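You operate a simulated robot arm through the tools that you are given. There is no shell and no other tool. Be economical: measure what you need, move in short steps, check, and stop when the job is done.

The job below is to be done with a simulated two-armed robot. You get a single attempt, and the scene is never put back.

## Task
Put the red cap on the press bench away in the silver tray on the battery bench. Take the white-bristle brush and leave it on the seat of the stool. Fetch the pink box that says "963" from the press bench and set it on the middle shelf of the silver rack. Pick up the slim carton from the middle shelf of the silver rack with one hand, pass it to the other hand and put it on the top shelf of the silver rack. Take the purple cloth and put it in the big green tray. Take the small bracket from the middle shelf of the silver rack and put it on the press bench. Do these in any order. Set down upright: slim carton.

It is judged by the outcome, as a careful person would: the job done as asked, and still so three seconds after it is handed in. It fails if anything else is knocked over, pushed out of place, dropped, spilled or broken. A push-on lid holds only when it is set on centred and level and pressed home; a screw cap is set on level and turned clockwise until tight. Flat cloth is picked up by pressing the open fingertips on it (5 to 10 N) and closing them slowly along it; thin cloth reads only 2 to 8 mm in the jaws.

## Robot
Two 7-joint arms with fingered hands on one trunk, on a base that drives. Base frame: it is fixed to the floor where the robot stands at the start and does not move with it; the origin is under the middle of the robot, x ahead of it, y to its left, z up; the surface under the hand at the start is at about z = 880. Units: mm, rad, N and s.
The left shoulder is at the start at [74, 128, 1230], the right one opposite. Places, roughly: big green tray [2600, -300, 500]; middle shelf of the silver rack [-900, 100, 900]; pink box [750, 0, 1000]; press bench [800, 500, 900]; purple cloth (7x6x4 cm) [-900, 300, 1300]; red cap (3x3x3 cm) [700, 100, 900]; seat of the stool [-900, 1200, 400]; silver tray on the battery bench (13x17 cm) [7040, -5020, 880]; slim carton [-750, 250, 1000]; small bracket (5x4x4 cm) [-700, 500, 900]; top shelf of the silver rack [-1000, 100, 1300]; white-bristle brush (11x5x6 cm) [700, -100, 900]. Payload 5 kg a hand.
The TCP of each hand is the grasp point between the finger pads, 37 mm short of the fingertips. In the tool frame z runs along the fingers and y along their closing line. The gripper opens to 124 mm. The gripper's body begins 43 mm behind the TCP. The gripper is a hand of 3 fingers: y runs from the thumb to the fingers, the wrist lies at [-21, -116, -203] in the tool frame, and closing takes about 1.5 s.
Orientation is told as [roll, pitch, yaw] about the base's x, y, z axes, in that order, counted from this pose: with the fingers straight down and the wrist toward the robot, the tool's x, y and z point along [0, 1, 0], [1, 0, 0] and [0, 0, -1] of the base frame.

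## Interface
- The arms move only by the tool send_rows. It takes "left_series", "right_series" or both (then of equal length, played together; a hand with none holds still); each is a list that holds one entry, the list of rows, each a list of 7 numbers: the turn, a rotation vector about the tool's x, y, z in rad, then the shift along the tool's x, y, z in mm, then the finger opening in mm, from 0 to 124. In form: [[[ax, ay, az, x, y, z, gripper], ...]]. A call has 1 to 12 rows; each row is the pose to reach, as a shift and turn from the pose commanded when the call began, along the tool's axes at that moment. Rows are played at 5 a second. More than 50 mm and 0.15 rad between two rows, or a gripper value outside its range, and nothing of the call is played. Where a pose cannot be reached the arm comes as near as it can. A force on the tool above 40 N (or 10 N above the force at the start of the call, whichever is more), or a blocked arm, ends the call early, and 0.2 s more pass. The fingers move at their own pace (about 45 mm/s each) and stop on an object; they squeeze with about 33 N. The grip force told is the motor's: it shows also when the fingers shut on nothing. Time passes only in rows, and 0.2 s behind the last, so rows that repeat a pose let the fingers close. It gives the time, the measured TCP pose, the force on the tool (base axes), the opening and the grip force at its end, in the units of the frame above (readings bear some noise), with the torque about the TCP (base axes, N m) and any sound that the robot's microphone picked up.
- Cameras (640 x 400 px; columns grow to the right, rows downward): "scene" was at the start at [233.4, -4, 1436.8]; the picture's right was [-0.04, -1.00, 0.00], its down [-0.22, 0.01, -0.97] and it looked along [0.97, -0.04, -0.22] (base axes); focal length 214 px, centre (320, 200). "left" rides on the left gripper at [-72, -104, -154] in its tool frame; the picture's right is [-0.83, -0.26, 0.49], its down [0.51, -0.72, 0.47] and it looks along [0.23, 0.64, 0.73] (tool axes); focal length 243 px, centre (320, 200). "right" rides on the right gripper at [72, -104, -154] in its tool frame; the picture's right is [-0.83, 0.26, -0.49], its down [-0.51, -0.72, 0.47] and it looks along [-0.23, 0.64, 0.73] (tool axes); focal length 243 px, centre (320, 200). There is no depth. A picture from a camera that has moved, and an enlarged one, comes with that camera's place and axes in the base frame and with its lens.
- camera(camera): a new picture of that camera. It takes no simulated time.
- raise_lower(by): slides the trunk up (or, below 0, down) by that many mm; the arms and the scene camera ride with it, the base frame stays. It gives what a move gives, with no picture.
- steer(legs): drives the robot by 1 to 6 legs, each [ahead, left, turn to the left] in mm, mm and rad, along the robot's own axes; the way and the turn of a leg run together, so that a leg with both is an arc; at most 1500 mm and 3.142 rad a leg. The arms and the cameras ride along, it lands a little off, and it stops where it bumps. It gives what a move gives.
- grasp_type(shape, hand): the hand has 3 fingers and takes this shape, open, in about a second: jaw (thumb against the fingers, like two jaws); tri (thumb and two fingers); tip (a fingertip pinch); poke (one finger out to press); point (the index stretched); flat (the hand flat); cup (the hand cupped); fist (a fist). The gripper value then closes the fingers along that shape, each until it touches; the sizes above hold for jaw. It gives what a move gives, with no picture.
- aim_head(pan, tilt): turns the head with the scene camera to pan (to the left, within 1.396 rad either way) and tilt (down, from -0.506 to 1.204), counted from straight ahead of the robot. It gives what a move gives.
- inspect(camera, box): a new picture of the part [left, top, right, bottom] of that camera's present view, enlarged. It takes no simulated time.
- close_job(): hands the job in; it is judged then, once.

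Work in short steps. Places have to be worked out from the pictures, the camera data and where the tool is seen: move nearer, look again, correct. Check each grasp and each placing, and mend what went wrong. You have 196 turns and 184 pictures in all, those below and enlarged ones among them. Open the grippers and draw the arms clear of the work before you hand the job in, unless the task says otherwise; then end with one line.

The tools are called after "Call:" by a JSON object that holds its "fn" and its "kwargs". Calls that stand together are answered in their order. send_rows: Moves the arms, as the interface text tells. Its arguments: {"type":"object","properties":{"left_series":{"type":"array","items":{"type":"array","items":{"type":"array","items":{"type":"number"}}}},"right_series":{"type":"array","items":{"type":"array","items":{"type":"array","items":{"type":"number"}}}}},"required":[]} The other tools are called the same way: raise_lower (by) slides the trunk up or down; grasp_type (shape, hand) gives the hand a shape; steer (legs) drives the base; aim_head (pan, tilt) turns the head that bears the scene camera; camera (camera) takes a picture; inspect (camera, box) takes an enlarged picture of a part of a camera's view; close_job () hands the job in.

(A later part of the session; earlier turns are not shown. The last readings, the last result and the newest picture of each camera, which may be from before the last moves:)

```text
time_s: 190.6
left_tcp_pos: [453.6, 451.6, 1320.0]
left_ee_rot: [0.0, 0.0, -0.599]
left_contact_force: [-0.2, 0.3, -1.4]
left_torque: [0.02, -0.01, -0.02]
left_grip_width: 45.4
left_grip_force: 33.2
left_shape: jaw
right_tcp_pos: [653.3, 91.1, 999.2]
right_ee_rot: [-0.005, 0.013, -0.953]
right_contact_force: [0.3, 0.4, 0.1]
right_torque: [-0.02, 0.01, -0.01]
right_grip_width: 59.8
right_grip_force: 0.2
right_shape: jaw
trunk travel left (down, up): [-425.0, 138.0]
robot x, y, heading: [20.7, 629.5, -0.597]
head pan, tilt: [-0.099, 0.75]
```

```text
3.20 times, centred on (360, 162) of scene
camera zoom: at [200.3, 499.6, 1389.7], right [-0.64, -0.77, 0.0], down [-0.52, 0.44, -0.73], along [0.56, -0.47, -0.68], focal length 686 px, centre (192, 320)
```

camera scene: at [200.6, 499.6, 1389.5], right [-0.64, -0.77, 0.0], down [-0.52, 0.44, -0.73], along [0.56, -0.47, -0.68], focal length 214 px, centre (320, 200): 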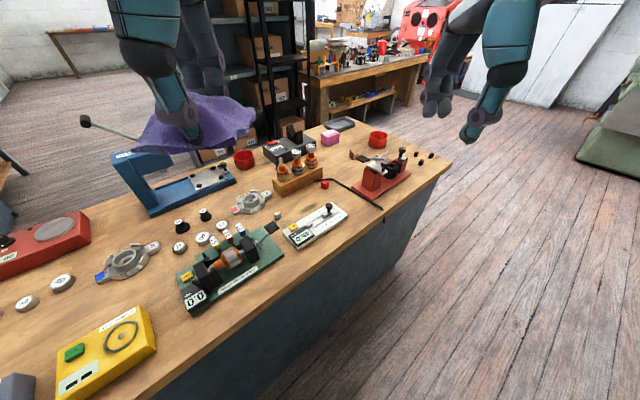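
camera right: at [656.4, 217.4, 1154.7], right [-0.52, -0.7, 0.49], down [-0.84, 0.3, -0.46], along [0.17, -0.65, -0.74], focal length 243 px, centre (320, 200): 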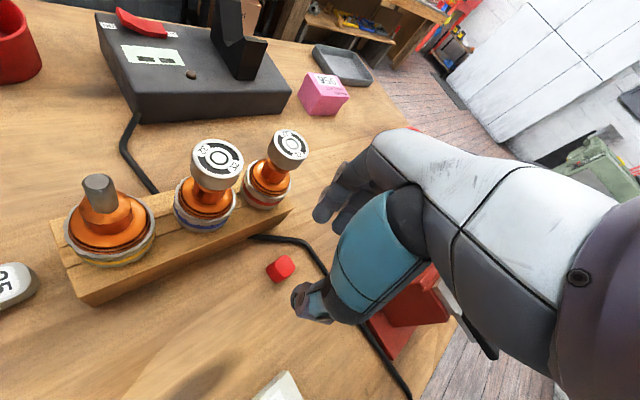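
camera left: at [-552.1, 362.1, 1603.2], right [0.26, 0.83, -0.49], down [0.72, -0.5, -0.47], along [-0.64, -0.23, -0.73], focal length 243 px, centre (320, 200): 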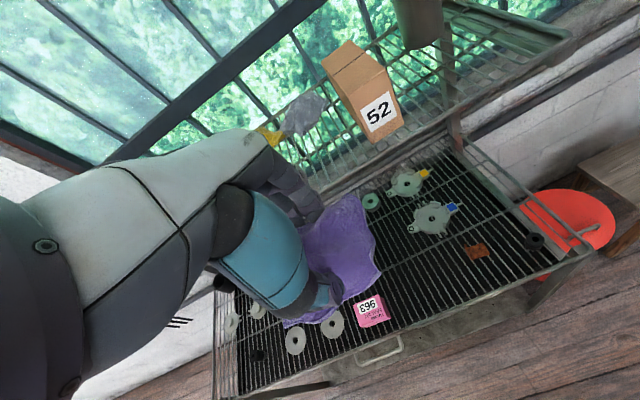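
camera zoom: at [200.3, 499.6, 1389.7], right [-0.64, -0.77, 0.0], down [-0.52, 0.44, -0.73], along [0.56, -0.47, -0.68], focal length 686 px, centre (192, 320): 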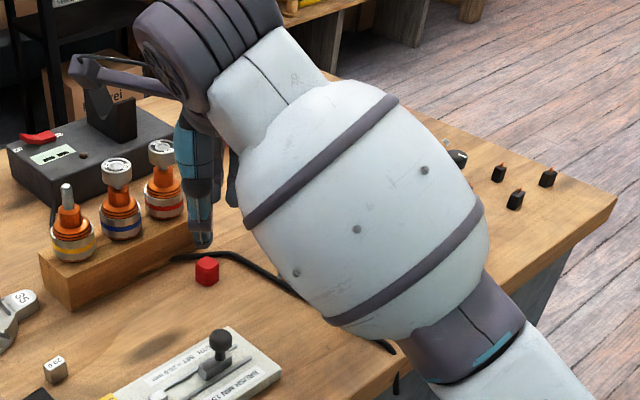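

The cap reads at [661,94], and the forearm stays about 60 mm from the lever. I descend to z≈926.

Call:
{"fn": "send_rows", "kwargs": {"right_series": [[[0, 0, 0, 7, 3, 25, 60], [0, 0, 0, 7, 3, 45, 60], [0, 0, 0, 7, 3, 60, 60], [0, 0, 0, 7, 3, 73, 60]]]}}

Call:
{"fn": "camera", "kwargs": {"camera": "right"}}

Call:
{"fn": "inspect", "kwargs": {"camera": "scene", "box": [260, 100, 460, 225]}}

```text
time_s: 191.6
left_tcp_pos: [453.0, 450.7, 1319.8]
left_ee_rot: [-0.001, -0.001, -0.599]
left_contact_force: [0.3, -0.5, -0.8]
left_torque: [0.02, 0.01, 0.0]
left_grip_width: 45.1
left_grip_force: 32.5
left_shape: jaw
right_tcp_pos: [661.4, 94.2, 926.4]
right_ee_rot: [-0.007, 0.017, -0.953]
right_contact_force: [-0.3, -0.5, 0.3]
right_torque: [-0.02, 0.03, -0.01]
right_grip_width: 59.6
right_grip_force: 0.1
right_shape: jaw
trunk travel left (down, up): [-425.0, 138.0]
robot x, y, heading: [18.6, 630.9, -0.598]
head pan, tilt: [-0.099, 0.75]
```

```text
66 pictures are left
camera right: at [663.2, 220.4, 1082.3], right [-0.52, -0.7, 0.49], down [-0.84, 0.3, -0.46], along [0.17, -0.65, -0.74], focal length 243 px, centre (320, 200)
```

right: 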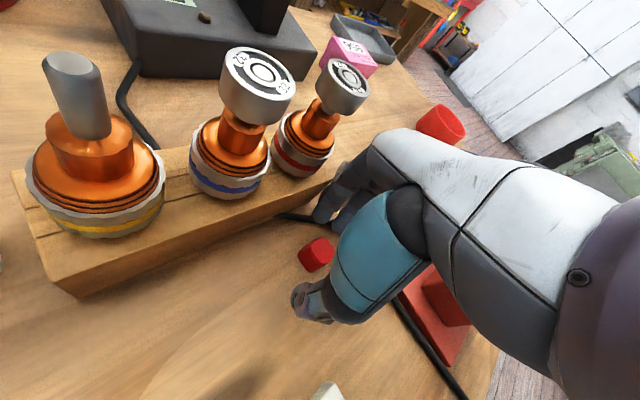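

```text
3.20 times, centred on (360, 162) of scene
camera zoom: at [201.1, 499.7, 1389.5], right [-0.64, -0.77, 0.0], down [-0.52, 0.44, -0.73], along [0.56, -0.47, -0.68], focal length 686 px, centre (192, 320)
```

zoom: 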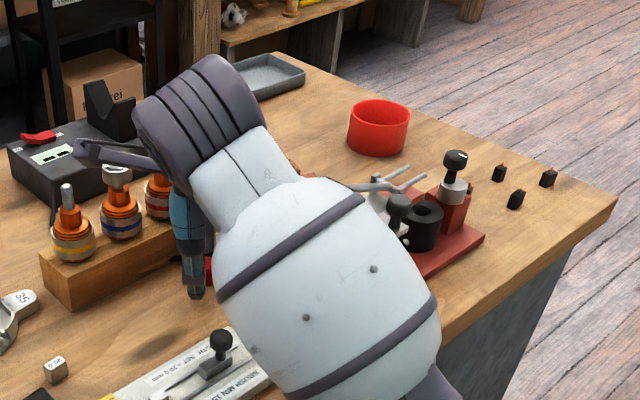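

The cap projects exactly between the fingertips. I close.

Call:
{"fn": "send_rows", "kwargs": {"right_series": [[[0, 0, 0, 0, 0, 0, 45], [0, 0, 0, 0, 0, 0, 34], [0, 0, 0, 0, 0, 0, 24], [0, 0, 0, 0, 0, 0, 16], [0, 0, 0, 0, 0, 0, 12], [0, 0, 0, 0, 0, 0, 12], [0, 0, 0, 0, 0, 0, 12]]]}}

Call:
{"fn": "camera", "kwargs": {"camera": "right"}}

```text
time_s: 193.2
left_tcp_pos: [452.4, 450.8, 1320.3]
left_ee_rot: [-0.002, 0.0, -0.599]
left_contact_force: [0.3, 0.4, -1.1]
left_torque: [0.03, 0.01, -0.01]
left_grip_width: 45.3
left_grip_force: 33.0
left_shape: jaw
right_tcp_pos: [661.0, 94.5, 927.0]
right_ee_rot: [-0.004, 0.013, -0.953]
right_contact_force: [-0.8, 0.4, -0.2]
right_torque: [-0.05, -0.02, 0.01]
right_grip_width: 15.5
right_grip_force: 33.2
right_shape: jaw
trunk travel left (down, up): [-425.0, 138.0]
robot x, y, heading: [21.3, 634.3, -0.597]
head pan, tilt: [-0.099, 0.75]
```

```text
64 pictures are left
camera right: at [662.8, 220.3, 1082.7], right [-0.52, -0.7, 0.49], down [-0.84, 0.3, -0.46], along [0.17, -0.65, -0.74], focal length 243 px, centre (320, 200)
```

right: 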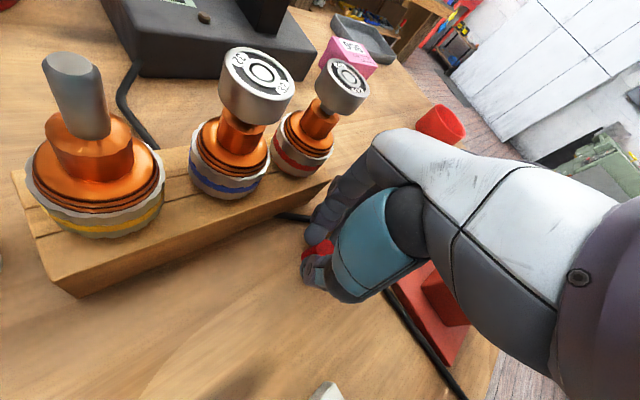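

Held at 15.5 mm reading. I lift straight up and check that the cap comes along.

Call:
{"fn": "send_rows", "kwargs": {"right_series": [[[0, 0, 0, 0, 0, -15, 8], [0, 0, 0, 0, 0, -50, 8], [0, 0, 0, 0, 0, -95, 8], [0, 0, 0, 0, 0, -140, 8], [0, 0, 0, 0, 0, -185, 8], [0, 0, 0, 0, 0, -225, 8]]]}}

Call:
{"fn": "inspect", "kwargs": {"camera": "right", "box": [220, 170, 420, 320]}}

Call:
{"fn": "camera", "kwargs": {"camera": "scene"}}

```text
time_s: 194.6
left_tcp_pos: [451.6, 452.6, 1320.3]
left_ee_rot: [-0.001, -0.003, -0.6]
left_contact_force: [-0.5, -0.9, -1.0]
left_torque: [0.0, 0.0, -0.03]
left_grip_width: 45.3
left_grip_force: 33.0
left_shape: jaw
right_tcp_pos: [664.2, 93.3, 1152.0]
right_ee_rot: [-0.006, 0.017, -0.951]
right_contact_force: [-0.7, 0.0, -0.3]
right_torque: [-0.02, -0.02, 0.03]
right_grip_width: 15.5
right_grip_force: 33.4
right_shape: jaw
trunk travel left (down, up): [-425.0, 138.0]
robot x, y, heading: [20.2, 633.3, -0.598]
head pan, tilt: [-0.099, 0.75]
```

```text
2.67 times, centred on (320, 245) of right
camera zoom: at [666.1, 219.0, 1307.8], right [-0.52, -0.7, 0.49], down [-0.84, 0.3, -0.46], along [0.17, -0.65, -0.74], focal length 647 px, centre (320, 80)
```

zoom: 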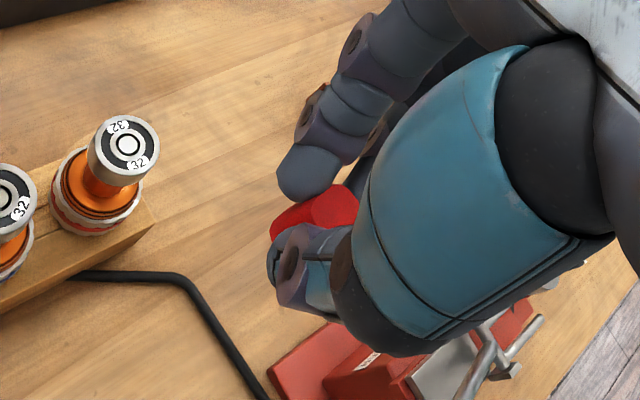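

```text
62 pictures are left
camera scene: at [200.3, 501.1, 1389.8], right [-0.64, -0.77, 0.0], down [-0.52, 0.44, -0.73], along [0.56, -0.47, -0.68], focal length 214 px, centre (320, 200)
```

scene: 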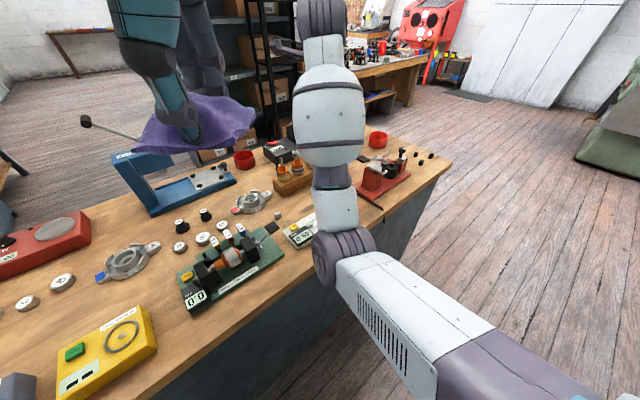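

The cap is held. I retract the right arm to its compact pose and turn the base straight.

Call:
{"fn": "send_rows", "kwargs": {"right_series": [[[0, 0, 0, -8, -8, -40, 8], [0, 0, -0.03, -25, -28, -75, 8], [0, 0, -0.07, -48, -55, -100, 8], [0, 0, -0.11, -72, -85, -115, 8], [0, 0, -0.15, -98, -115, -125, 8], [0, 0, -0.2, -125, -148, -135, 8], [0, 0, -0.25, -153, -180, -140, 8], [0, 0, -0.3, -182, -212, -144, 8], [0, 0, -0.35, -212, -245, -144, 8], [0, 0, -0.38, -241, -277, -144, 8], [0, 0, -0.38, -241, -277, -144, 8]]]}}

Call:
{"fn": "steer", "kwargs": {"legs": [[0, 0, 0.6], [0, -800, 0], [0, -800, 0]]}}

Call:
{"fn": "aim_head", "kwargs": {"pan": 0.0, "tilt": 0.4}}

Call:
{"fn": "camera", "kwargs": {"camera": "scene"}}

```text
time_s: 197.2
left_tcp_pos: [453.9, 456.6, 1320.6]
left_ee_rot: [-0.003, -0.001, -0.597]
left_contact_force: [0.1, 0.6, 0.0]
left_torque: [-0.04, 0.01, -0.01]
left_grip_width: 45.2
left_grip_force: 32.9
left_shape: jaw
right_tcp_pos: [236.3, -30.6, 1244.7]
right_ee_rot: [0.001, 0.158, -0.571]
right_contact_force: [-0.2, 0.3, 1.8]
right_torque: [-0.04, 0.03, 0.01]
right_grip_width: 15.1
right_grip_force: 32.9
right_shape: jaw
right hand out of reach, approached as far as the arm can: row 2, 3, 4, 5, 6, 7, 8, 9, 10, 11
trunk travel left (down, up): [-425.0, 138.0]
robot x, y, heading: [21.7, 628.9, -0.596]
head pan, tilt: [-0.099, 0.75]
stopped in row 11 (right hand): the arm was blocked; the commanded pose is now the measured one
```

```text
time_s: 213.3
left_tcp_pos: [472.8, -873.9, 1320.8]
left_ee_rot: [0.0, 0.0, 0.002]
left_contact_force: [0.1, -0.1, 0.1]
left_torque: [-0.02, -0.01, 0.0]
left_grip_width: 45.4
left_grip_force: 32.5
left_shape: jaw
right_tcp_pos: [566.2, -1400.1, 1245.6]
right_ee_rot: [0.006, 0.155, 0.026]
right_contact_force: [-0.1, 0.3, 0.0]
right_torque: [0.0, -0.01, 0.03]
right_grip_width: 14.9
right_grip_force: 32.8
right_shape: jaw
trunk travel left (down, up): [-425.0, 138.0]
robot x, y, heading: [13.8, -968.0, 0.006]
head pan, tilt: [-0.099, 0.75]
```

```text
time_s: 214.1
left_tcp_pos: [473.8, -875.2, 1321.2]
left_ee_rot: [0.0, 0.001, -0.001]
left_contact_force: [0.1, 0.0, -1.3]
left_torque: [-0.01, -0.01, 0.0]
left_grip_width: 45.1
left_grip_force: 33.2
left_shape: jaw
right_tcp_pos: [566.3, -1400.4, 1245.0]
right_ee_rot: [0.006, 0.155, 0.026]
right_contact_force: [-0.1, 0.3, -0.1]
right_torque: [0.01, 0.01, 0.01]
right_grip_width: 14.6
right_grip_force: 32.8
right_shape: jaw
trunk travel left (down, up): [-425.0, 138.0]
robot x, y, heading: [15.9, -968.7, 0.004]
head pan, tilt: [0.0, 0.4]
```

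```text
61 pictures are left
camera scene: at [247.1, -969.5, 1420.6], right [0.0, -1.0, 0.0], down [-0.39, 0.0, -0.92], along [0.92, 0.0, -0.39], focal length 214 px, centre (320, 200)
```

scene: 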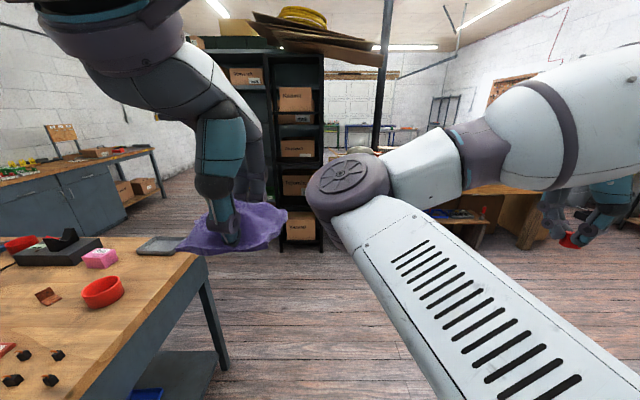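

The right arm folded with its elbow inward and stopped; the grip still holds. I bring it forward, level it and look at its posture.

Call:
{"fn": "send_rows", "kwargs": {"right_series": [[[-0.04, 0, 0, 0, 20, -15, 8], [-0.08, 0, 0, 0, 40, -30, 8], [-0.12, 0, 0, 0, 60, -45, 8], [-0.155, 0, 0, 0, 80, -60, 8], [-0.155, 0, 0, 0, 100, -75, 8], [-0.155, 0, 0, 0, 120, -75, 8], [-0.155, 0, 0, 0, 120, -75, 8]]]}}

Call:
{"fn": "camera", "kwargs": {"camera": "scene"}}

Call:
{"fn": "camera", "kwargs": {"camera": "right"}}

```text
time_s: 215.7
left_tcp_pos: [472.2, -874.3, 1319.9]
left_ee_rot: [0.001, -0.001, 0.0]
left_contact_force: [-0.1, 0.3, -0.6]
left_torque: [-0.01, -0.03, -0.01]
left_grip_width: 45.3
left_grip_force: 33.2
left_shape: jaw
right_tcp_pos: [696.5, -1398.8, 1299.1]
right_ee_rot: [0.006, 0.001, 0.025]
right_contact_force: [1.4, 0.7, 0.0]
right_torque: [0.01, 0.02, -0.01]
right_grip_width: 15.1
right_grip_force: 32.9
right_shape: jaw
trunk travel left (down, up): [-425.0, 138.0]
robot x, y, heading: [13.3, -971.7, 0.005]
head pan, tilt: [0.0, 0.4]
```

```text
60 pictures are left
camera scene: at [246.7, -969.3, 1420.7], right [0.0, -1.0, 0.0], down [-0.39, 0.0, -0.92], along [0.92, 0.0, -0.39], focal length 214 px, centre (320, 200)
```

scene: 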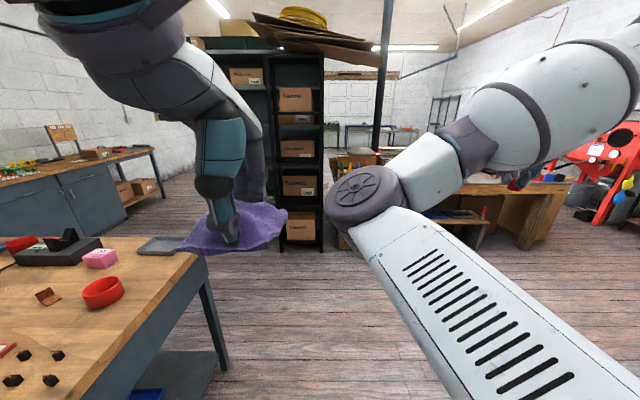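

```text
59 pictures are left
camera right: at [591.7, -1329.2, 1454.0], right [0.28, -0.83, 0.49], down [-0.71, -0.52, -0.47], along [0.65, -0.21, -0.73], focal length 243 px, centre (320, 200)
```

right: 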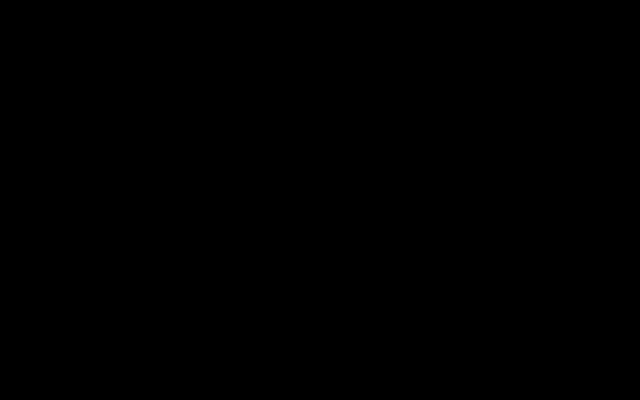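

The right elbow is swung inward and blocks its camera. There is free floor here, so I stretch the arm forward with the wrist turned outward to swing the elbow back.

Call:
{"fn": "send_rows", "kwargs": {"right_series": [[[0, 0, -0.12, 0, 30, 0, 8], [0, 0, -0.24, 0, 60, 0, 8], [0, 0, -0.36, 0, 90, 0, 8], [0, 0, -0.48, 0, 120, 0, 8], [0, 0, -0.6, 0, 150, 0, 8], [0, 0, -0.72, 0, 170, 0, 8], [0, 0, -0.84, 0, 190, 0, 8], [0, 0, -0.96, 0, 200, 0, 8], [0, 0, -1.08, 0, 200, 0, 8], [0, 0, -1.2, 0, 200, 0, 8]]]}}

Call:
{"fn": "camera", "kwargs": {"camera": "scene"}}

```text
time_s: 217.9
left_tcp_pos: [472.0, -875.6, 1320.8]
left_ee_rot: [0.0, 0.0, -0.002]
left_contact_force: [0.3, 0.3, -0.6]
left_torque: [0.02, -0.01, 0.03]
left_grip_width: 45.2
left_grip_force: 33.3
left_shape: jaw
right_tcp_pos: [894.6, -1393.1, 1300.2]
right_ee_rot: [0.001, -0.005, 1.227]
right_contact_force: [0.5, 0.3, -0.1]
right_torque: [0.0, -0.01, 0.02]
right_grip_width: 14.7
right_grip_force: 33.1
right_shape: jaw
trunk travel left (down, up): [-425.0, 138.0]
robot x, y, heading: [14.7, -970.0, -0.002]
head pan, tilt: [0.0, 0.4]
```

```text
58 pictures are left
camera scene: at [246.7, -970.2, 1420.7], right [0.0, -1.0, 0.0], down [-0.39, 0.0, -0.92], along [0.92, 0.0, -0.39], focal length 214 px, centre (320, 200)
```

scene: 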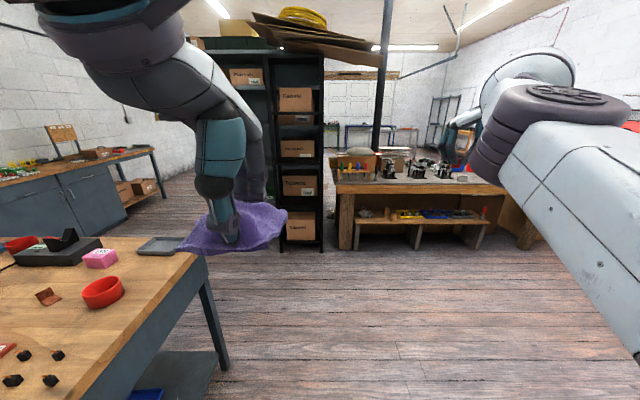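

The elbow has swung out. I draw the hand back and unwind the wrist.

Call:
{"fn": "send_rows", "kwargs": {"right_series": [[[0, 0, 0.05, 35, -7, 0, 8], [0, 0, 0.12, 70, -14, 0, 8], [0, 0, 0.22, 105, -20, 0, 8], [0, 0, 0.34, 140, -26, 0, 8], [0, 0, 0.46, 175, -32, 0, 8], [0, 0, 0.58, 205, -38, 0, 8], [0, 0, 0.7, 230, -42, 0, 8], [0, 0, 0.82, 255, -46, 0, 8], [0, 0, 0.94, 275, -50, 0, 8], [0, 0, 1.06, 290, -52, 0, 8], [0, 0, 1.18, 299, -54, 0, 8], [0, 0, 1.2, 299, -54, 0, 8]]]}}

Call:
{"fn": "camera", "kwargs": {"camera": "scene"}}

Call:
{"fn": "camera", "kwargs": {"camera": "right"}}

```text
time_s: 220.5
left_tcp_pos: [471.8, -873.6, 1321.2]
left_ee_rot: [-0.001, 0.0, 0.001]
left_contact_force: [-0.4, 0.7, -1.2]
left_torque: [-0.03, -0.05, 0.01]
left_grip_width: 45.2
left_grip_force: 32.6
left_shape: jaw
right_tcp_pos: [607.4, -1395.0, 1305.3]
right_ee_rot: [0.004, -0.002, 0.023]
right_contact_force: [1.0, -0.3, -0.4]
right_torque: [0.0, 0.02, 0.01]
right_grip_width: 14.7
right_grip_force: 32.7
right_shape: jaw
right hand out of reach, approached as far as the arm can: row 7, 8, 9, 10, 11, 12
trunk travel left (down, up): [-425.0, 138.0]
robot x, y, heading: [15.4, -970.0, -0.002]
head pan, tilt: [0.0, 0.4]
```

```text
57 pictures are left
camera scene: at [247.1, -969.2, 1420.7], right [0.0, -1.0, 0.0], down [-0.39, 0.0, -0.92], along [0.92, 0.0, -0.39], focal length 214 px, centre (320, 200)
```

scene: 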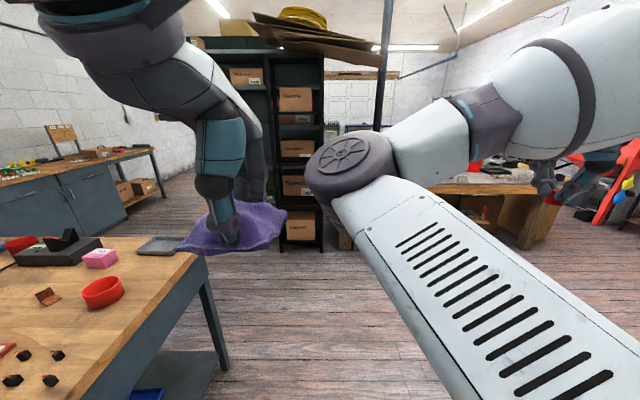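

```text
56 pictures are left
camera right: at [503.4, -1325.4, 1459.3], right [0.28, -0.83, 0.49], down [-0.71, -0.52, -0.47], along [0.65, -0.21, -0.73], focal length 243 px, centre (320, 200)
```

right: 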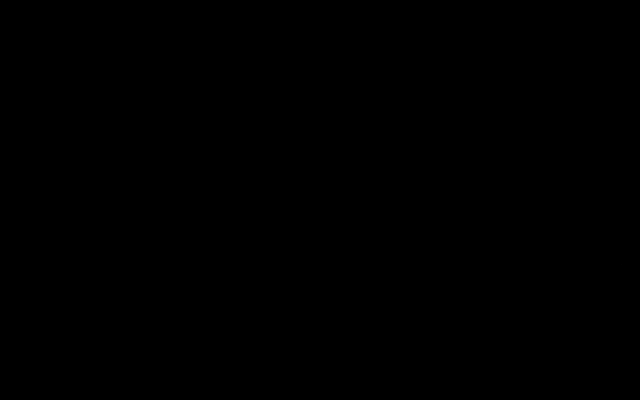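

Still inward. I repeat with more wrist turn: stretch out, then turn further while moving toward the centre.

Call:
{"fn": "send_rows", "kwargs": {"right_series": [[[0, 0, -0.12, 0, 35, 0, 8], [0, 0, -0.24, 0, 70, 0, 8], [0, 0, -0.36, 0, 105, 0, 8], [0, 0, -0.48, 0, 140, 0, 8], [0, 0, -0.6, 0, 175, 0, 8], [0, 0, -0.72, 0, 205, 0, 8], [0, 0, -0.84, 0, 235, 0, 8], [0, 0, -0.96, 0, 260, 0, 8], [0, 0, -1.08, 0, 280, 0, 8], [0, 0, -1.2, 0, 290, 0, 8]]]}}

Call:
{"fn": "send_rows", "kwargs": {"right_series": [[[0, 0, -0.1, 0, 25, 0, 8], [0, 0, -0.2, 0, 50, 0, 8], [0, 0, -0.3, 5, 75, 0, 8], [0, 0, -0.4, 10, 100, 0, 8], [0, 0, -0.5, 15, 125, 0, 8], [0, 0, -0.6, 20, 150, 0, 8], [0, 0, -0.7, 30, 175, 0, 8], [0, 0, -0.8, 40, 200, 0, 8]]]}}

Call:
{"fn": "camera", "kwargs": {"camera": "scene"}}

```text
time_s: 222.7
left_tcp_pos: [473.1, -876.9, 1320.0]
left_ee_rot: [0.002, -0.001, -0.002]
left_contact_force: [-0.1, -0.3, -0.9]
left_torque: [0.0, 0.01, 0.0]
left_grip_width: 45.3
left_grip_force: 33.1
left_shape: jaw
right_tcp_pos: [899.4, -1389.0, 1302.5]
right_ee_rot: [0.002, -0.004, 1.225]
right_contact_force: [0.3, 0.2, 1.0]
right_torque: [0.03, 0.02, 0.0]
right_grip_width: 15.0
right_grip_force: 33.5
right_shape: jaw
trunk travel left (down, up): [-425.0, 138.0]
robot x, y, heading: [16.7, -968.4, 0.003]
head pan, tilt: [0.0, 0.4]
```

```text
time_s: 224.5
left_tcp_pos: [470.8, -874.2, 1321.7]
left_ee_rot: [0.0, -0.004, -0.002]
left_contact_force: [0.0, 1.0, 0.0]
left_torque: [-0.05, -0.01, 0.0]
left_grip_width: 45.2
left_grip_force: 32.6
left_shape: jaw
right_tcp_pos: [878.9, -1179.7, 1299.8]
right_ee_rot: [-0.013, 0.003, 2.016]
right_contact_force: [0.2, -0.6, -0.3]
right_torque: [0.09, -0.02, -0.05]
right_grip_width: 15.0
right_grip_force: 32.9
right_shape: jaw
right hand out of reach, approached as far as the arm can: row 3, 4, 5, 6, 7, 8
trunk travel left (down, up): [-425.0, 138.0]
robot x, y, heading: [11.7, -972.1, -0.004]
head pan, tilt: [0.0, 0.4]
```

```text
55 pictures are left
camera scene: at [244.4, -968.9, 1421.3], right [0.0, -1.0, 0.0], down [-0.39, 0.0, -0.92], along [0.92, 0.0, -0.39], focal length 214 px, centre (320, 200)
```

scene: 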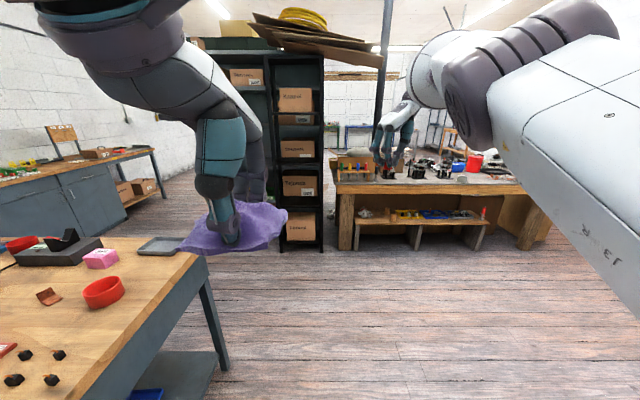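

The elbow is now out to the right. I unwind the wrist here before drawing back.

Call:
{"fn": "send_rows", "kwargs": {"right_series": [[[0, 0, 0.13, 0, 0, 0, 8], [0, 0, 0.26, 0, 0, 0, 8], [0, 0, 0.39, 0, 0, 0, 8], [0, 0, 0.52, 0, 0, 0, 8], [0, 0, 0.65, 0, 0, 0, 8], [0, 0, 0.78, 0, 0, 0, 8], [0, 0, 0.91, 0, 0, 0, 8], [0, 0, 1.04, 0, 0, 0, 8], [0, 0, 1.17, 0, 0, 0, 8], [0, 0, 1.3, 0, 0, 0, 8], [0, 0, 1.43, 0, 0, 0, 8], [0, 0, 1.56, 0, 0, 0, 8]]]}}

Call:
{"fn": "camera", "kwargs": {"camera": "scene"}}

```text
time_s: 227.1
left_tcp_pos: [470.8, -873.8, 1319.4]
left_ee_rot: [0.001, -0.001, 0.002]
left_contact_force: [0.2, -0.5, -0.8]
left_torque: [-0.02, -0.04, 0.0]
left_grip_width: 45.4
left_grip_force: 33.2
left_shape: jaw
right_tcp_pos: [878.9, -1180.8, 1293.3]
right_ee_rot: [0.011, 0.0, 0.461]
right_contact_force: [0.0, 0.7, -0.8]
right_torque: [0.01, 0.01, 0.04]
right_grip_width: 14.7
right_grip_force: 33.1
right_shape: jaw
trunk travel left (down, up): [-425.0, 138.0]
robot x, y, heading: [11.0, -965.7, 0.002]
head pan, tilt: [0.0, 0.4]
```

```text
54 pictures are left
camera scene: at [240.5, -993.6, 1451.5], right [-0.27, -0.96, 0.0], down [-0.07, 0.02, -1.0], along [0.96, -0.27, -0.07], focal length 214 px, centre (320, 200)
```

scene: 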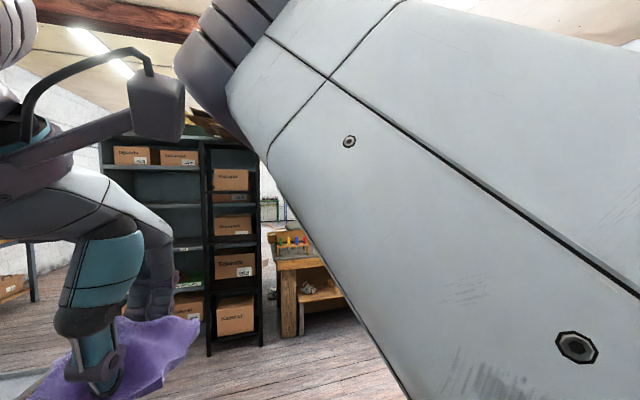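

Unwinding swings the elbow up against the head, so I reverse: the cap can be set with the wrist turned. I go back to yaw ≈1.5 and to the right.

Call:
{"fn": "send_rows", "kwargs": {"right_series": [[[0, 0, -0.13, 0, 0, 0, 8], [0, 0, -0.26, 0, 0, 0, 8], [0, 0, -0.39, 0, 0, 0, 8], [0, 0, -0.52, 0, 0, 0, 8], [0, 0, -0.65, -15, -30, 0, 8], [0, 0, -0.78, -30, -60, 0, 8], [0, 0, -0.91, -45, -95, 0, 8], [0, 0, -1.04, -62, -130, 0, 8], [0, 0, -1.1, -80, -165, 0, 8], [0, 0, -1.1, -98, -200, 0, 8], [0, 0, -1.1, -112, -223, 0, 8]]]}}

Call:
{"fn": "aim_head", "kwargs": {"pan": 0.0, "tilt": 0.4}}

Call:
{"fn": "camera", "kwargs": {"camera": "scene"}}

Call:
{"fn": "camera", "kwargs": {"camera": "right"}}

```text
time_s: 229.5
left_tcp_pos: [472.6, -875.3, 1320.5]
left_ee_rot: [-0.001, -0.001, -0.002]
left_contact_force: [-1.6, 0.3, 0.6]
left_torque: [0.0, -0.01, 0.01]
left_grip_width: 45.3
left_grip_force: 33.1
left_shape: jaw
right_tcp_pos: [731.2, -1380.9, 1295.9]
right_ee_rot: [0.001, -0.006, 1.566]
right_contact_force: [-0.8, -0.3, 0.2]
right_torque: [-0.01, -0.04, 0.03]
right_grip_width: 14.8
right_grip_force: 32.9
right_shape: jaw
trunk travel left (down, up): [-425.0, 138.0]
robot x, y, heading: [13.7, -969.5, 0.001]
head pan, tilt: [0.0, 0.4]
```

```text
time_s: 230.1
left_tcp_pos: [472.5, -875.8, 1319.9]
left_ee_rot: [0.0, 0.0, -0.002]
left_contact_force: [-0.4, 0.1, -0.2]
left_torque: [-0.02, -0.01, -0.02]
left_grip_width: 45.2
left_grip_force: 33.1
left_shape: jaw
right_tcp_pos: [730.9, -1379.1, 1295.9]
right_ee_rot: [0.0, -0.006, 1.564]
right_contact_force: [0.5, 0.6, 0.0]
right_torque: [-0.04, -0.01, 0.01]
right_grip_width: 14.8
right_grip_force: 33.1
right_shape: jaw
trunk travel left (down, up): [-425.0, 138.0]
robot x, y, heading: [11.8, -974.2, 0.001]
head pan, tilt: [0.0, 0.4]
```

```text
53 pictures are left
camera scene: at [246.6, -969.8, 1420.7], right [0.0, -1.0, 0.0], down [-0.39, 0.0, -0.92], along [0.92, 0.0, -0.39], focal length 214 px, centre (320, 200)
```

scene: 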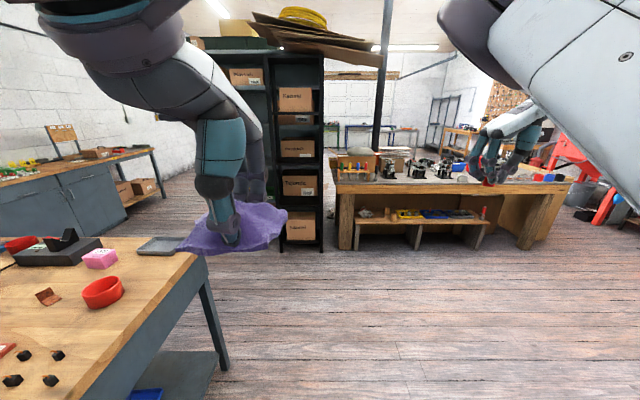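

```text
52 pictures are left
camera right: at [659.7, -1484.1, 1449.1], right [0.83, 0.25, 0.49], down [0.5, -0.72, -0.48], along [0.24, 0.64, -0.73], focal length 243 px, centre (320, 200)
```

right: 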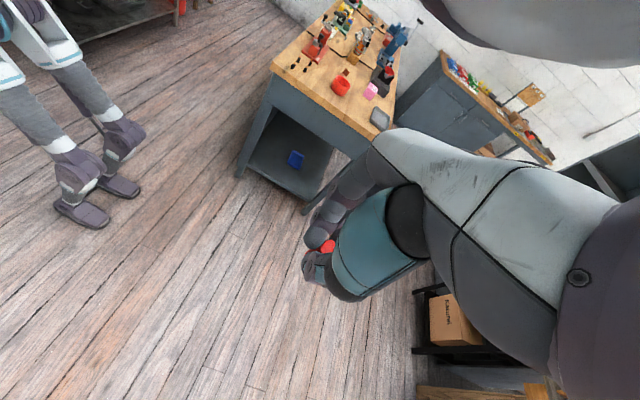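

The cap is still held and this posture is fine. I drive ahead past the bench, then left toward the dark rack with the green tray.

Call:
{"fn": "steer", "kwargs": {"legs": [[1400, 0, 0], [0, 480, 0]]}}

Call:
{"fn": "aim_head", "kwargs": {"pan": 0.15, "tilt": 0.6}}

Call:
{"fn": "camera", "kwargs": {"camera": "scene"}}

```text
time_s: 239.7
left_tcp_pos: [1867.8, -561.9, 1319.7]
left_ee_rot: [-0.001, 0.0, 0.041]
left_contact_force: [-0.4, 0.3, -0.5]
left_torque: [-0.06, 0.03, -0.01]
left_grip_width: 45.3
left_grip_force: 33.1
left_shape: jaw
right_tcp_pos: [2146.5, -1061.0, 1296.2]
right_ee_rot: [0.0, 0.001, 1.597]
right_contact_force: [0.1, -20.1, -1.8]
right_torque: [0.2, 0.01, -0.34]
right_grip_width: 12.8
right_grip_force: 33.3
right_shape: jaw
trunk travel left (down, up): [-425.0, 138.0]
robot x, y, heading: [1413.3, -677.1, 0.048]
head pan, tilt: [0.0, 0.4]
stopped in leg 2: the force on the tool passed its limit at 49 N (the readings are from after the stop); the commanded pose is now the measured one
```

```text
time_s: 240.4
left_tcp_pos: [1866.0, -563.8, 1320.8]
left_ee_rot: [0.006, -0.001, 0.045]
left_contact_force: [-0.8, -0.6, -0.2]
left_torque: [-0.01, 0.01, 0.04]
left_grip_width: 45.1
left_grip_force: 32.8
left_shape: jaw
right_tcp_pos: [2147.0, -1060.3, 1295.1]
right_ee_rot: [0.001, -0.004, 1.602]
right_contact_force: [-0.9, -19.3, -2.5]
right_torque: [0.11, 0.05, -0.25]
right_grip_width: 12.8
right_grip_force: 32.7
right_shape: jaw
trunk travel left (down, up): [-425.0, 138.0]
robot x, y, heading: [1412.1, -676.2, 0.043]
head pan, tilt: [0.15, 0.6]
```

```text
51 pictures are left
camera scene: at [1639.8, -655.7, 1402.5], right [0.19, -0.98, 0.0], down [-0.55, -0.11, -0.83], along [0.81, 0.16, -0.56], focal length 214 px, centre (320, 200)
```

scene: 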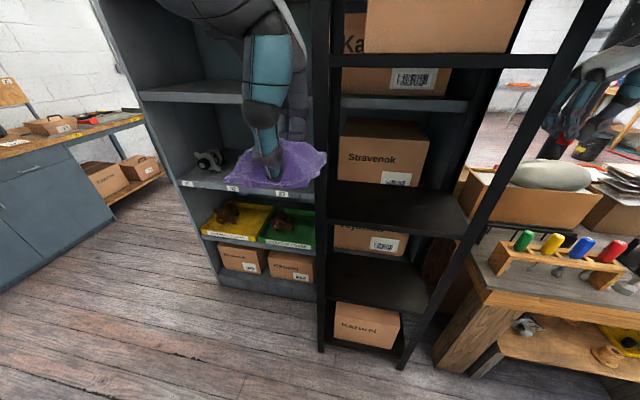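

The right hand met the black rack's post (near [2176,-1006]). I back off sideways, turn right so the right arm points away, then move along the corridor toward the green tray (front near x≈2440).

Call:
{"fn": "steer", "kwargs": {"legs": [[0, -70, 0], [-60, 0, 0], [0, 0, -1.05]]}}

Call:
{"fn": "inspect", "kwargs": {"camera": "right", "box": [260, 190, 400, 310]}}

```text
time_s: 244.9
left_tcp_pos: [1686.9, -1078.6, 1319.8]
left_ee_rot: [-0.001, 0.001, -0.992]
left_contact_force: [1.1, 0.2, -0.6]
left_torque: [0.03, 0.02, 0.01]
left_grip_width: 45.4
left_grip_force: 32.6
left_shape: jaw
right_tcp_pos: [1402.9, -1574.5, 1295.9]
right_ee_rot: [0.001, 0.0, 0.569]
right_contact_force: [-0.7, -0.5, -0.2]
right_torque: [-0.03, 0.0, -0.01]
right_grip_width: 14.4
right_grip_force: 33.1
right_shape: jaw
trunk travel left (down, up): [-425.0, 138.0]
robot x, y, heading: [1355.8, -747.6, -0.987]
head pan, tilt: [0.15, 0.6]
```

```text
3.33 times, centred on (330, 250) of right
camera zoom: at [1278.1, -1568.4, 1450.4], right [0.67, -0.56, 0.49], down [-0.33, -0.82, -0.47], along [0.67, 0.15, -0.73], focal length 809 px, centre (287, 33)
```

zoom: 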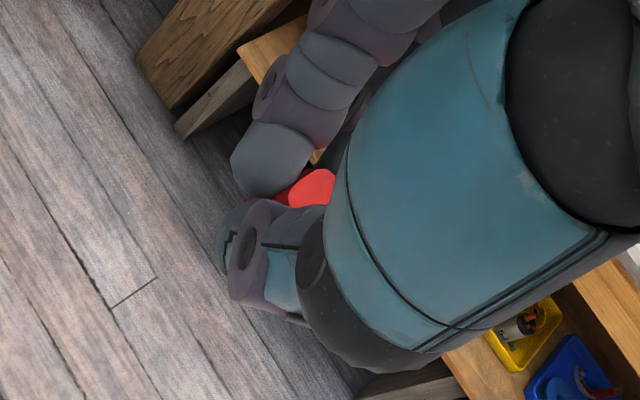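

The cap is still in the fingers. I move along the corridor to about [1500,330].

Call:
{"fn": "steer", "kwargs": {"legs": [[83, 125, 0], [-899, 594, 0]]}}

Call:
{"fn": "aim_head", "kwargs": {"pan": 0.3, "tilt": 0.7}}

Call:
{"fn": "camera", "kwargs": {"camera": "scene"}}

```text
time_s: 251.9
left_tcp_pos: [1834.8, 0.6, 1320.9]
left_ee_rot: [0.001, -0.001, -0.982]
left_contact_force: [-0.2, 0.0, -0.4]
left_torque: [0.01, -0.02, -0.02]
left_grip_width: 44.8
left_grip_force: 32.8
left_shape: jaw
right_tcp_pos: [1555.7, -497.1, 1296.3]
right_ee_rot: [-0.001, -0.002, 0.579]
right_contact_force: [-0.1, 0.2, 0.6]
right_torque: [0.03, 0.0, 0.0]
right_grip_width: 14.0
right_grip_force: 32.8
right_shape: jaw
trunk travel left (down, up): [-425.0, 138.0]
robot x, y, heading: [1501.0, 331.9, -0.982]
head pan, tilt: [0.15, 0.6]
```

```text
time_s: 252.6
left_tcp_pos: [1834.2, 1.5, 1319.5]
left_ee_rot: [0.0, 0.001, -0.982]
left_contact_force: [-0.1, 0.2, -0.9]
left_torque: [-0.01, -0.02, -0.01]
left_grip_width: 45.2
left_grip_force: 33.6
left_shape: jaw
right_tcp_pos: [1556.7, -497.0, 1296.9]
right_ee_rot: [-0.002, -0.002, 0.577]
right_contact_force: [-0.7, 0.4, 0.3]
right_torque: [-0.02, -0.01, 0.02]
right_grip_width: 14.3
right_grip_force: 33.0
right_shape: jaw
trunk travel left (down, up): [-425.0, 138.0]
robot x, y, heading: [1500.2, 330.5, -0.981]
head pan, tilt: [0.3, 0.7]
```

```text
49 pictures are left
camera scene: at [1645.7, 160.5, 1393.8], right [-0.63, -0.78, 0.0], down [-0.5, 0.4, -0.77], along [0.6, -0.48, -0.64], focal length 214 px, centre (320, 200)
```

scene: 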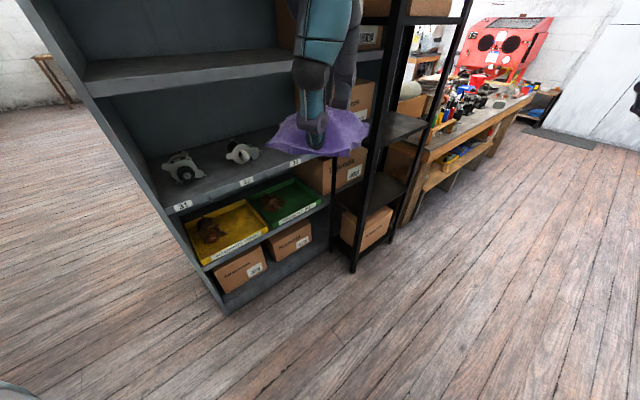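

The green tray lies at about [2582,-291,510], its lip at x≈2420, with the shelf above at z≈860. I extend the left hand and tilt its fingers forward, then lower the trunk.

Call:
{"fn": "send_rows", "kwargs": {"left_series": [[[-0.1, 0, 0, 0, 35, 0, 0], [-0.2, 0, 0, 0, 70, 0, 0], [-0.3, 0, 0, 0, 105, 0, 0], [-0.4, 0, 0, 0, 140, 0, 0], [-0.5, 0, 0, 0, 175, 0, 0], [-0.6, 0, 0, 0, 210, 0, 0], [-0.7, 0, 0, 0, 235, 0, 0], [-0.8, 0, 0, 0, 250, 0, 0], [-0.9, 0, 0, 0, 250, 0, 0]]]}}

Call:
{"fn": "raise_lower", "kwargs": {"by": -380}}

Call:
{"fn": "camera", "kwargs": {"camera": "scene"}}

```text
time_s: 254.6
left_tcp_pos: [1975.4, -208.0, 1320.8]
left_ee_rot: [-0.002, -0.902, -0.98]
left_contact_force: [-0.4, -0.6, -0.2]
left_torque: [0.04, 0.03, -0.03]
left_grip_width: 45.2
left_grip_force: 33.1
left_shape: jaw
right_tcp_pos: [1556.5, -497.7, 1295.7]
right_ee_rot: [-0.001, 0.0, 0.58]
right_contact_force: [0.7, 0.3, 0.1]
right_torque: [-0.02, 0.01, 0.03]
right_grip_width: 14.1
right_grip_force: 32.8
right_shape: jaw
trunk travel left (down, up): [-425.0, 138.0]
robot x, y, heading: [1500.2, 329.8, -0.978]
head pan, tilt: [0.3, 0.7]
```

```text
time_s: 258.3
left_tcp_pos: [1974.3, -209.1, 940.7]
left_ee_rot: [0.001, -0.898, -0.981]
left_contact_force: [0.3, -0.3, -0.7]
left_torque: [0.02, 0.03, -0.03]
left_grip_width: 45.0
left_grip_force: 32.5
left_shape: jaw
right_tcp_pos: [1585.0, -539.3, 826.3]
right_ee_rot: [0.134, 0.003, 0.579]
right_contact_force: [-0.2, -0.2, 0.8]
right_torque: [-0.01, -0.02, 0.02]
right_grip_width: 14.2
right_grip_force: 33.0
right_shape: jaw
trunk travel left (down, up): [-45.0, 518.0]
robot x, y, heading: [1497.6, 329.9, -0.985]
head pan, tilt: [0.3, 0.7]
```

```text
48 pictures are left
camera scene: at [1713.1, 60.5, 980.1], right [-0.63, -0.78, 0.0], down [-0.5, 0.4, -0.77], along [0.6, -0.48, -0.64], focal length 214 px, centre (320, 200)
```

scene: 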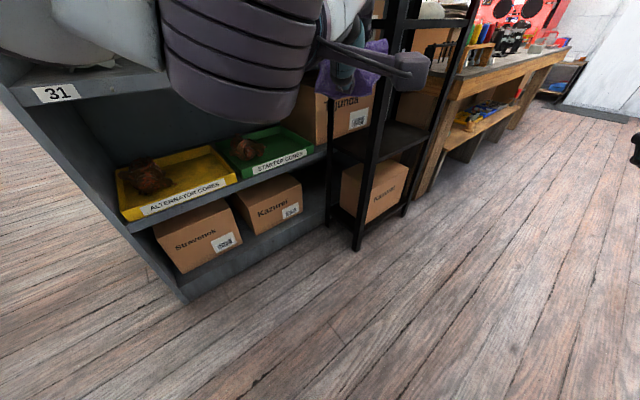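

The tray ("starter cores") lip is at x≈2420, z≈535, y −120…−480. I lower and extend the left hand and pull the right hand away from the rack post.

Call:
{"fn": "send_rows", "kwargs": {"left_series": [[[0, 0, 0, 0, -11, 34, 0], [0, 0, 0, 0, -22, 69, 0], [0, 0, 0, 0, -33, 103, 0], [0, 0, 0, 0, -44, 138, 0], [0, 0, 0, 0, -55, 172, 0], [0, 0, 0, 0, -67, 206, 0], [0, 0, 0, 0, -78, 241, 0], [0, 0, 0, 0, -89, 275, 0], [0, 0, 0, 0, -100, 310, 0], [0, 0, 0, 0, -111, 344, 0]]], "right_series": [[[0, 0, 0, 7, -10, -10, 8], [0, 0, 0, 14, -20, -20, 8], [0, 0, 0, 20, -30, -30, 8], [0, 0, 0, 27, -40, -40, 8], [0, 0, 0, 33, -50, -50, 8], [0, 0, 0, 33, -50, -60, 8], [0, 0, 0, 33, -50, -60, 8], [0, 0, 0, 33, -50, -60, 8], [0, 0, 0, 33, -50, -60, 8], [0, 0, 0, 33, -50, -60, 8]]]}}

Call:
{"fn": "camera", "kwargs": {"camera": "left"}}

Call:
{"fn": "camera", "kwargs": {"camera": "scene"}}

```text
time_s: 260.5
left_tcp_pos: [2087.1, -375.4, 635.7]
left_ee_rot: [0.0, -0.894, -0.983]
left_contact_force: [0.3, 0.3, -0.4]
left_torque: [0.0, 0.01, 0.01]
left_grip_width: 44.9
left_grip_force: 32.6
left_shape: jaw
right_tcp_pos: [1538.7, -555.1, 828.2]
right_ee_rot: [0.131, 0.003, 0.578]
right_contact_force: [-0.4, -0.1, -0.2]
right_torque: [0.02, -0.03, -0.03]
right_grip_width: 14.3
right_grip_force: 33.0
right_shape: jaw
right hand out of reach, approached as far as the arm can: row 1, 2, 3, 4, 5, 6, 7, 8, 9, 10
trunk travel left (down, up): [-45.0, 518.0]
robot x, y, heading: [1498.9, 331.8, -0.977]
head pan, tilt: [0.3, 0.7]
```

```text
47 pictures are left
camera left: at [1924.4, -263.0, 651.0], right [-0.57, -0.65, -0.51], down [0.37, 0.35, -0.86], along [0.73, -0.68, 0.04], focal length 243 px, centre (320, 200)
```

left: 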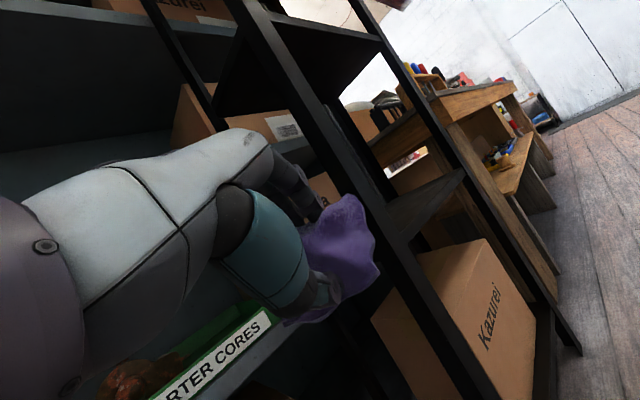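

```text
46 pictures are left
camera scene: at [1713.8, 59.4, 979.6], right [-0.63, -0.78, 0.0], down [-0.5, 0.4, -0.76], along [0.6, -0.48, -0.64], focal length 214 px, centre (320, 200)
```

scene: 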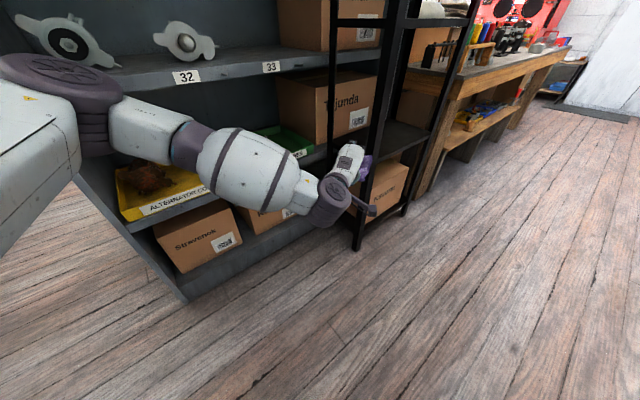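

The left elbow would hit the shelf at this angle, so I'll approach at heading ≈−0.6 instead, with the right hand swung further out. First the right hand.

Call:
{"fn": "send_rows", "kwargs": {"right_series": [[[0, 0, 0, 14, -20, -10, 8], [0, 0, 0, 30, -40, -20, 8], [0, 0, 0, 46, -60, -30, 8], [0, 0, 0, 62, -80, -40, 8], [0, 0, 0, 78, -100, -50, 8], [0, 0, 0, 94, -120, -60, 8], [0, 0, 0, 110, -140, -70, 8], [0, 0, 0, 126, -160, -80, 8], [0, 0, 0, 142, -175, -80, 8], [0, 0, 0, 160, -190, -80, 8]]]}}

Call:
{"fn": "steer", "kwargs": {"legs": [[0, 0, 0.38], [137, -200, 0]]}}

Call:
{"fn": "aim_head", "kwargs": {"pan": 0.1, "tilt": 0.5}}

Call:
{"fn": "camera", "kwargs": {"camera": "scene"}}

```text
time_s: 262.7
left_tcp_pos: [2085.2, -375.9, 639.5]
left_ee_rot: [0.002, -0.897, -0.98]
left_contact_force: [0.1, 0.1, 0.4]
left_torque: [0.01, 0.02, 0.02]
left_grip_width: 44.9
left_grip_force: 32.8
left_shape: jaw
right_tcp_pos: [1294.8, -517.4, 823.8]
right_ee_rot: [0.13, 0.028, 0.578]
right_contact_force: [-0.3, -1.1, 1.0]
right_torque: [0.01, 0.0, -0.05]
right_grip_width: 14.0
right_grip_force: 33.6
right_shape: jaw
right hand out of reach, approached as far as the arm can: row 1, 2, 3, 4, 5, 6, 7, 8, 9, 10
trunk travel left (down, up): [-45.0, 518.0]
robot x, y, heading: [1501.2, 324.9, -0.978]
head pan, tilt: [0.3, 0.7]
```

```text
time_s: 266.2
left_tcp_pos: [2309.7, -346.5, 637.0]
left_ee_rot: [0.0, -0.897, -0.601]
left_contact_force: [0.7, 0.1, -1.1]
left_torque: [-0.02, 0.03, 0.04]
left_grip_width: 44.7
left_grip_force: 32.7
left_shape: jaw
right_tcp_pos: [1628.4, -773.1, 822.3]
right_ee_rot: [0.131, 0.03, 0.959]
right_contact_force: [0.6, 0.6, -0.1]
right_torque: [0.02, -0.01, 0.04]
right_grip_width: 14.1
right_grip_force: 32.7
right_shape: jaw
trunk travel left (down, up): [-45.0, 518.0]
robot x, y, heading: [1501.0, 92.0, -0.6]
head pan, tilt: [0.3, 0.7]
```

```text
time_s: 266.9
left_tcp_pos: [2308.7, -347.2, 637.7]
left_ee_rot: [0.0, -0.895, -0.601]
left_contact_force: [-0.3, -0.3, -1.7]
left_torque: [0.02, 0.0, 0.0]
left_grip_width: 45.1
left_grip_force: 33.1
left_shape: jaw
right_tcp_pos: [1628.7, -773.7, 822.6]
right_ee_rot: [0.131, 0.03, 0.96]
right_contact_force: [0.2, 0.1, -0.3]
right_torque: [0.03, -0.01, 0.0]
right_grip_width: 14.0
right_grip_force: 33.6
right_shape: jaw
trunk travel left (down, up): [-45.0, 518.0]
robot x, y, heading: [1502.2, 86.1, -0.595]
head pan, tilt: [0.099, 0.499]
```

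```text
45 pictures are left
camera scene: at [1799.3, -101.1, 997.7], right [-0.48, -0.88, 0.0], down [-0.42, 0.23, -0.88], along [0.77, -0.42, -0.48], focal length 214 px, centre (320, 200)
```

scene: 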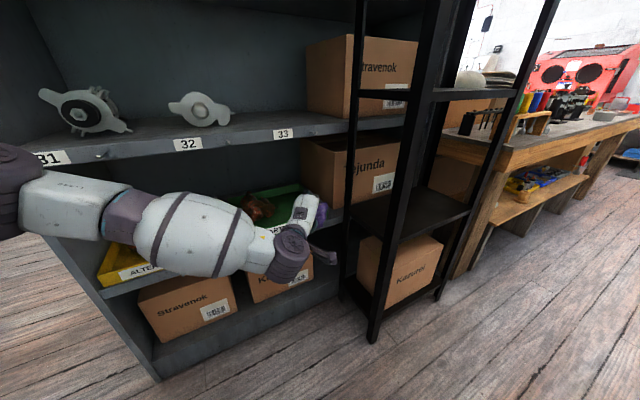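

The way into the tray opening is clear at y≈-347. I drive 215 mm in +x so the hand enters over the tray.

Call:
{"fn": "steer", "kwargs": {"legs": [[169, 133, 0]]}}

Call:
{"fn": "camera", "kwargs": {"camera": "scene"}}

Call:
{"fn": "camera", "kwargs": {"camera": "left"}}

```text
time_s: 268.3
left_tcp_pos: [2432.4, -333.1, 621.3]
left_ee_rot: [0.007, -0.871, -0.61]
left_contact_force: [0.4, -0.1, -0.4]
left_torque: [-0.02, 0.02, 0.04]
left_grip_width: 44.5
left_grip_force: 33.0
left_shape: jaw
right_tcp_pos: [1764.8, -764.0, 821.8]
right_ee_rot: [0.131, 0.029, 0.966]
right_contact_force: [-0.7, -0.3, 0.1]
right_torque: [-0.01, 0.04, 0.0]
right_grip_width: 14.1
right_grip_force: 32.7
right_shape: jaw
trunk travel left (down, up): [-45.0, 518.0]
robot x, y, heading: [1633.4, 96.3, -0.594]
head pan, tilt: [0.099, 0.499]
stopped in leg 1: the robot was blocked; the commanded pose is now the measured one
```

```text
44 pictures are left
camera scene: at [1931.2, -90.6, 997.8], right [-0.47, -0.88, 0.0], down [-0.42, 0.23, -0.88], along [0.77, -0.42, -0.48], focal length 214 px, centre (320, 200)
```

scene: 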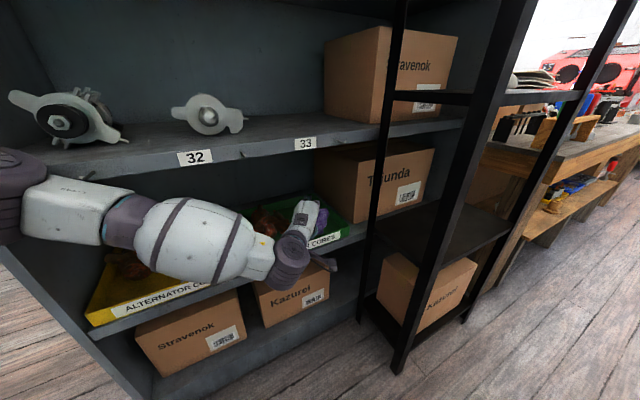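

```text
43 pictures are left
camera left: at [2239.9, -287.6, 640.1], right [-0.3, -0.8, -0.52], down [0.21, 0.48, -0.85], along [0.93, -0.36, 0.02], focal length 243 px, centre (320, 200)
```

left: 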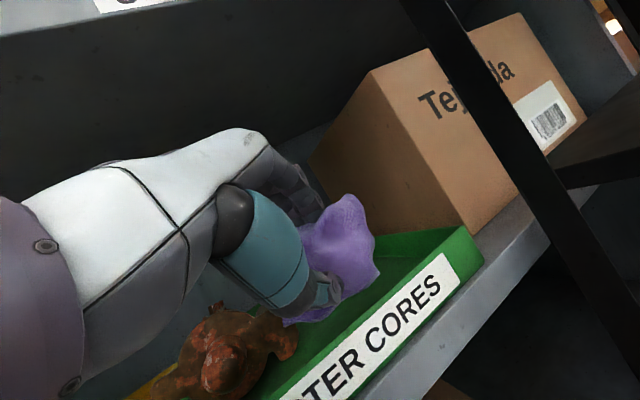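

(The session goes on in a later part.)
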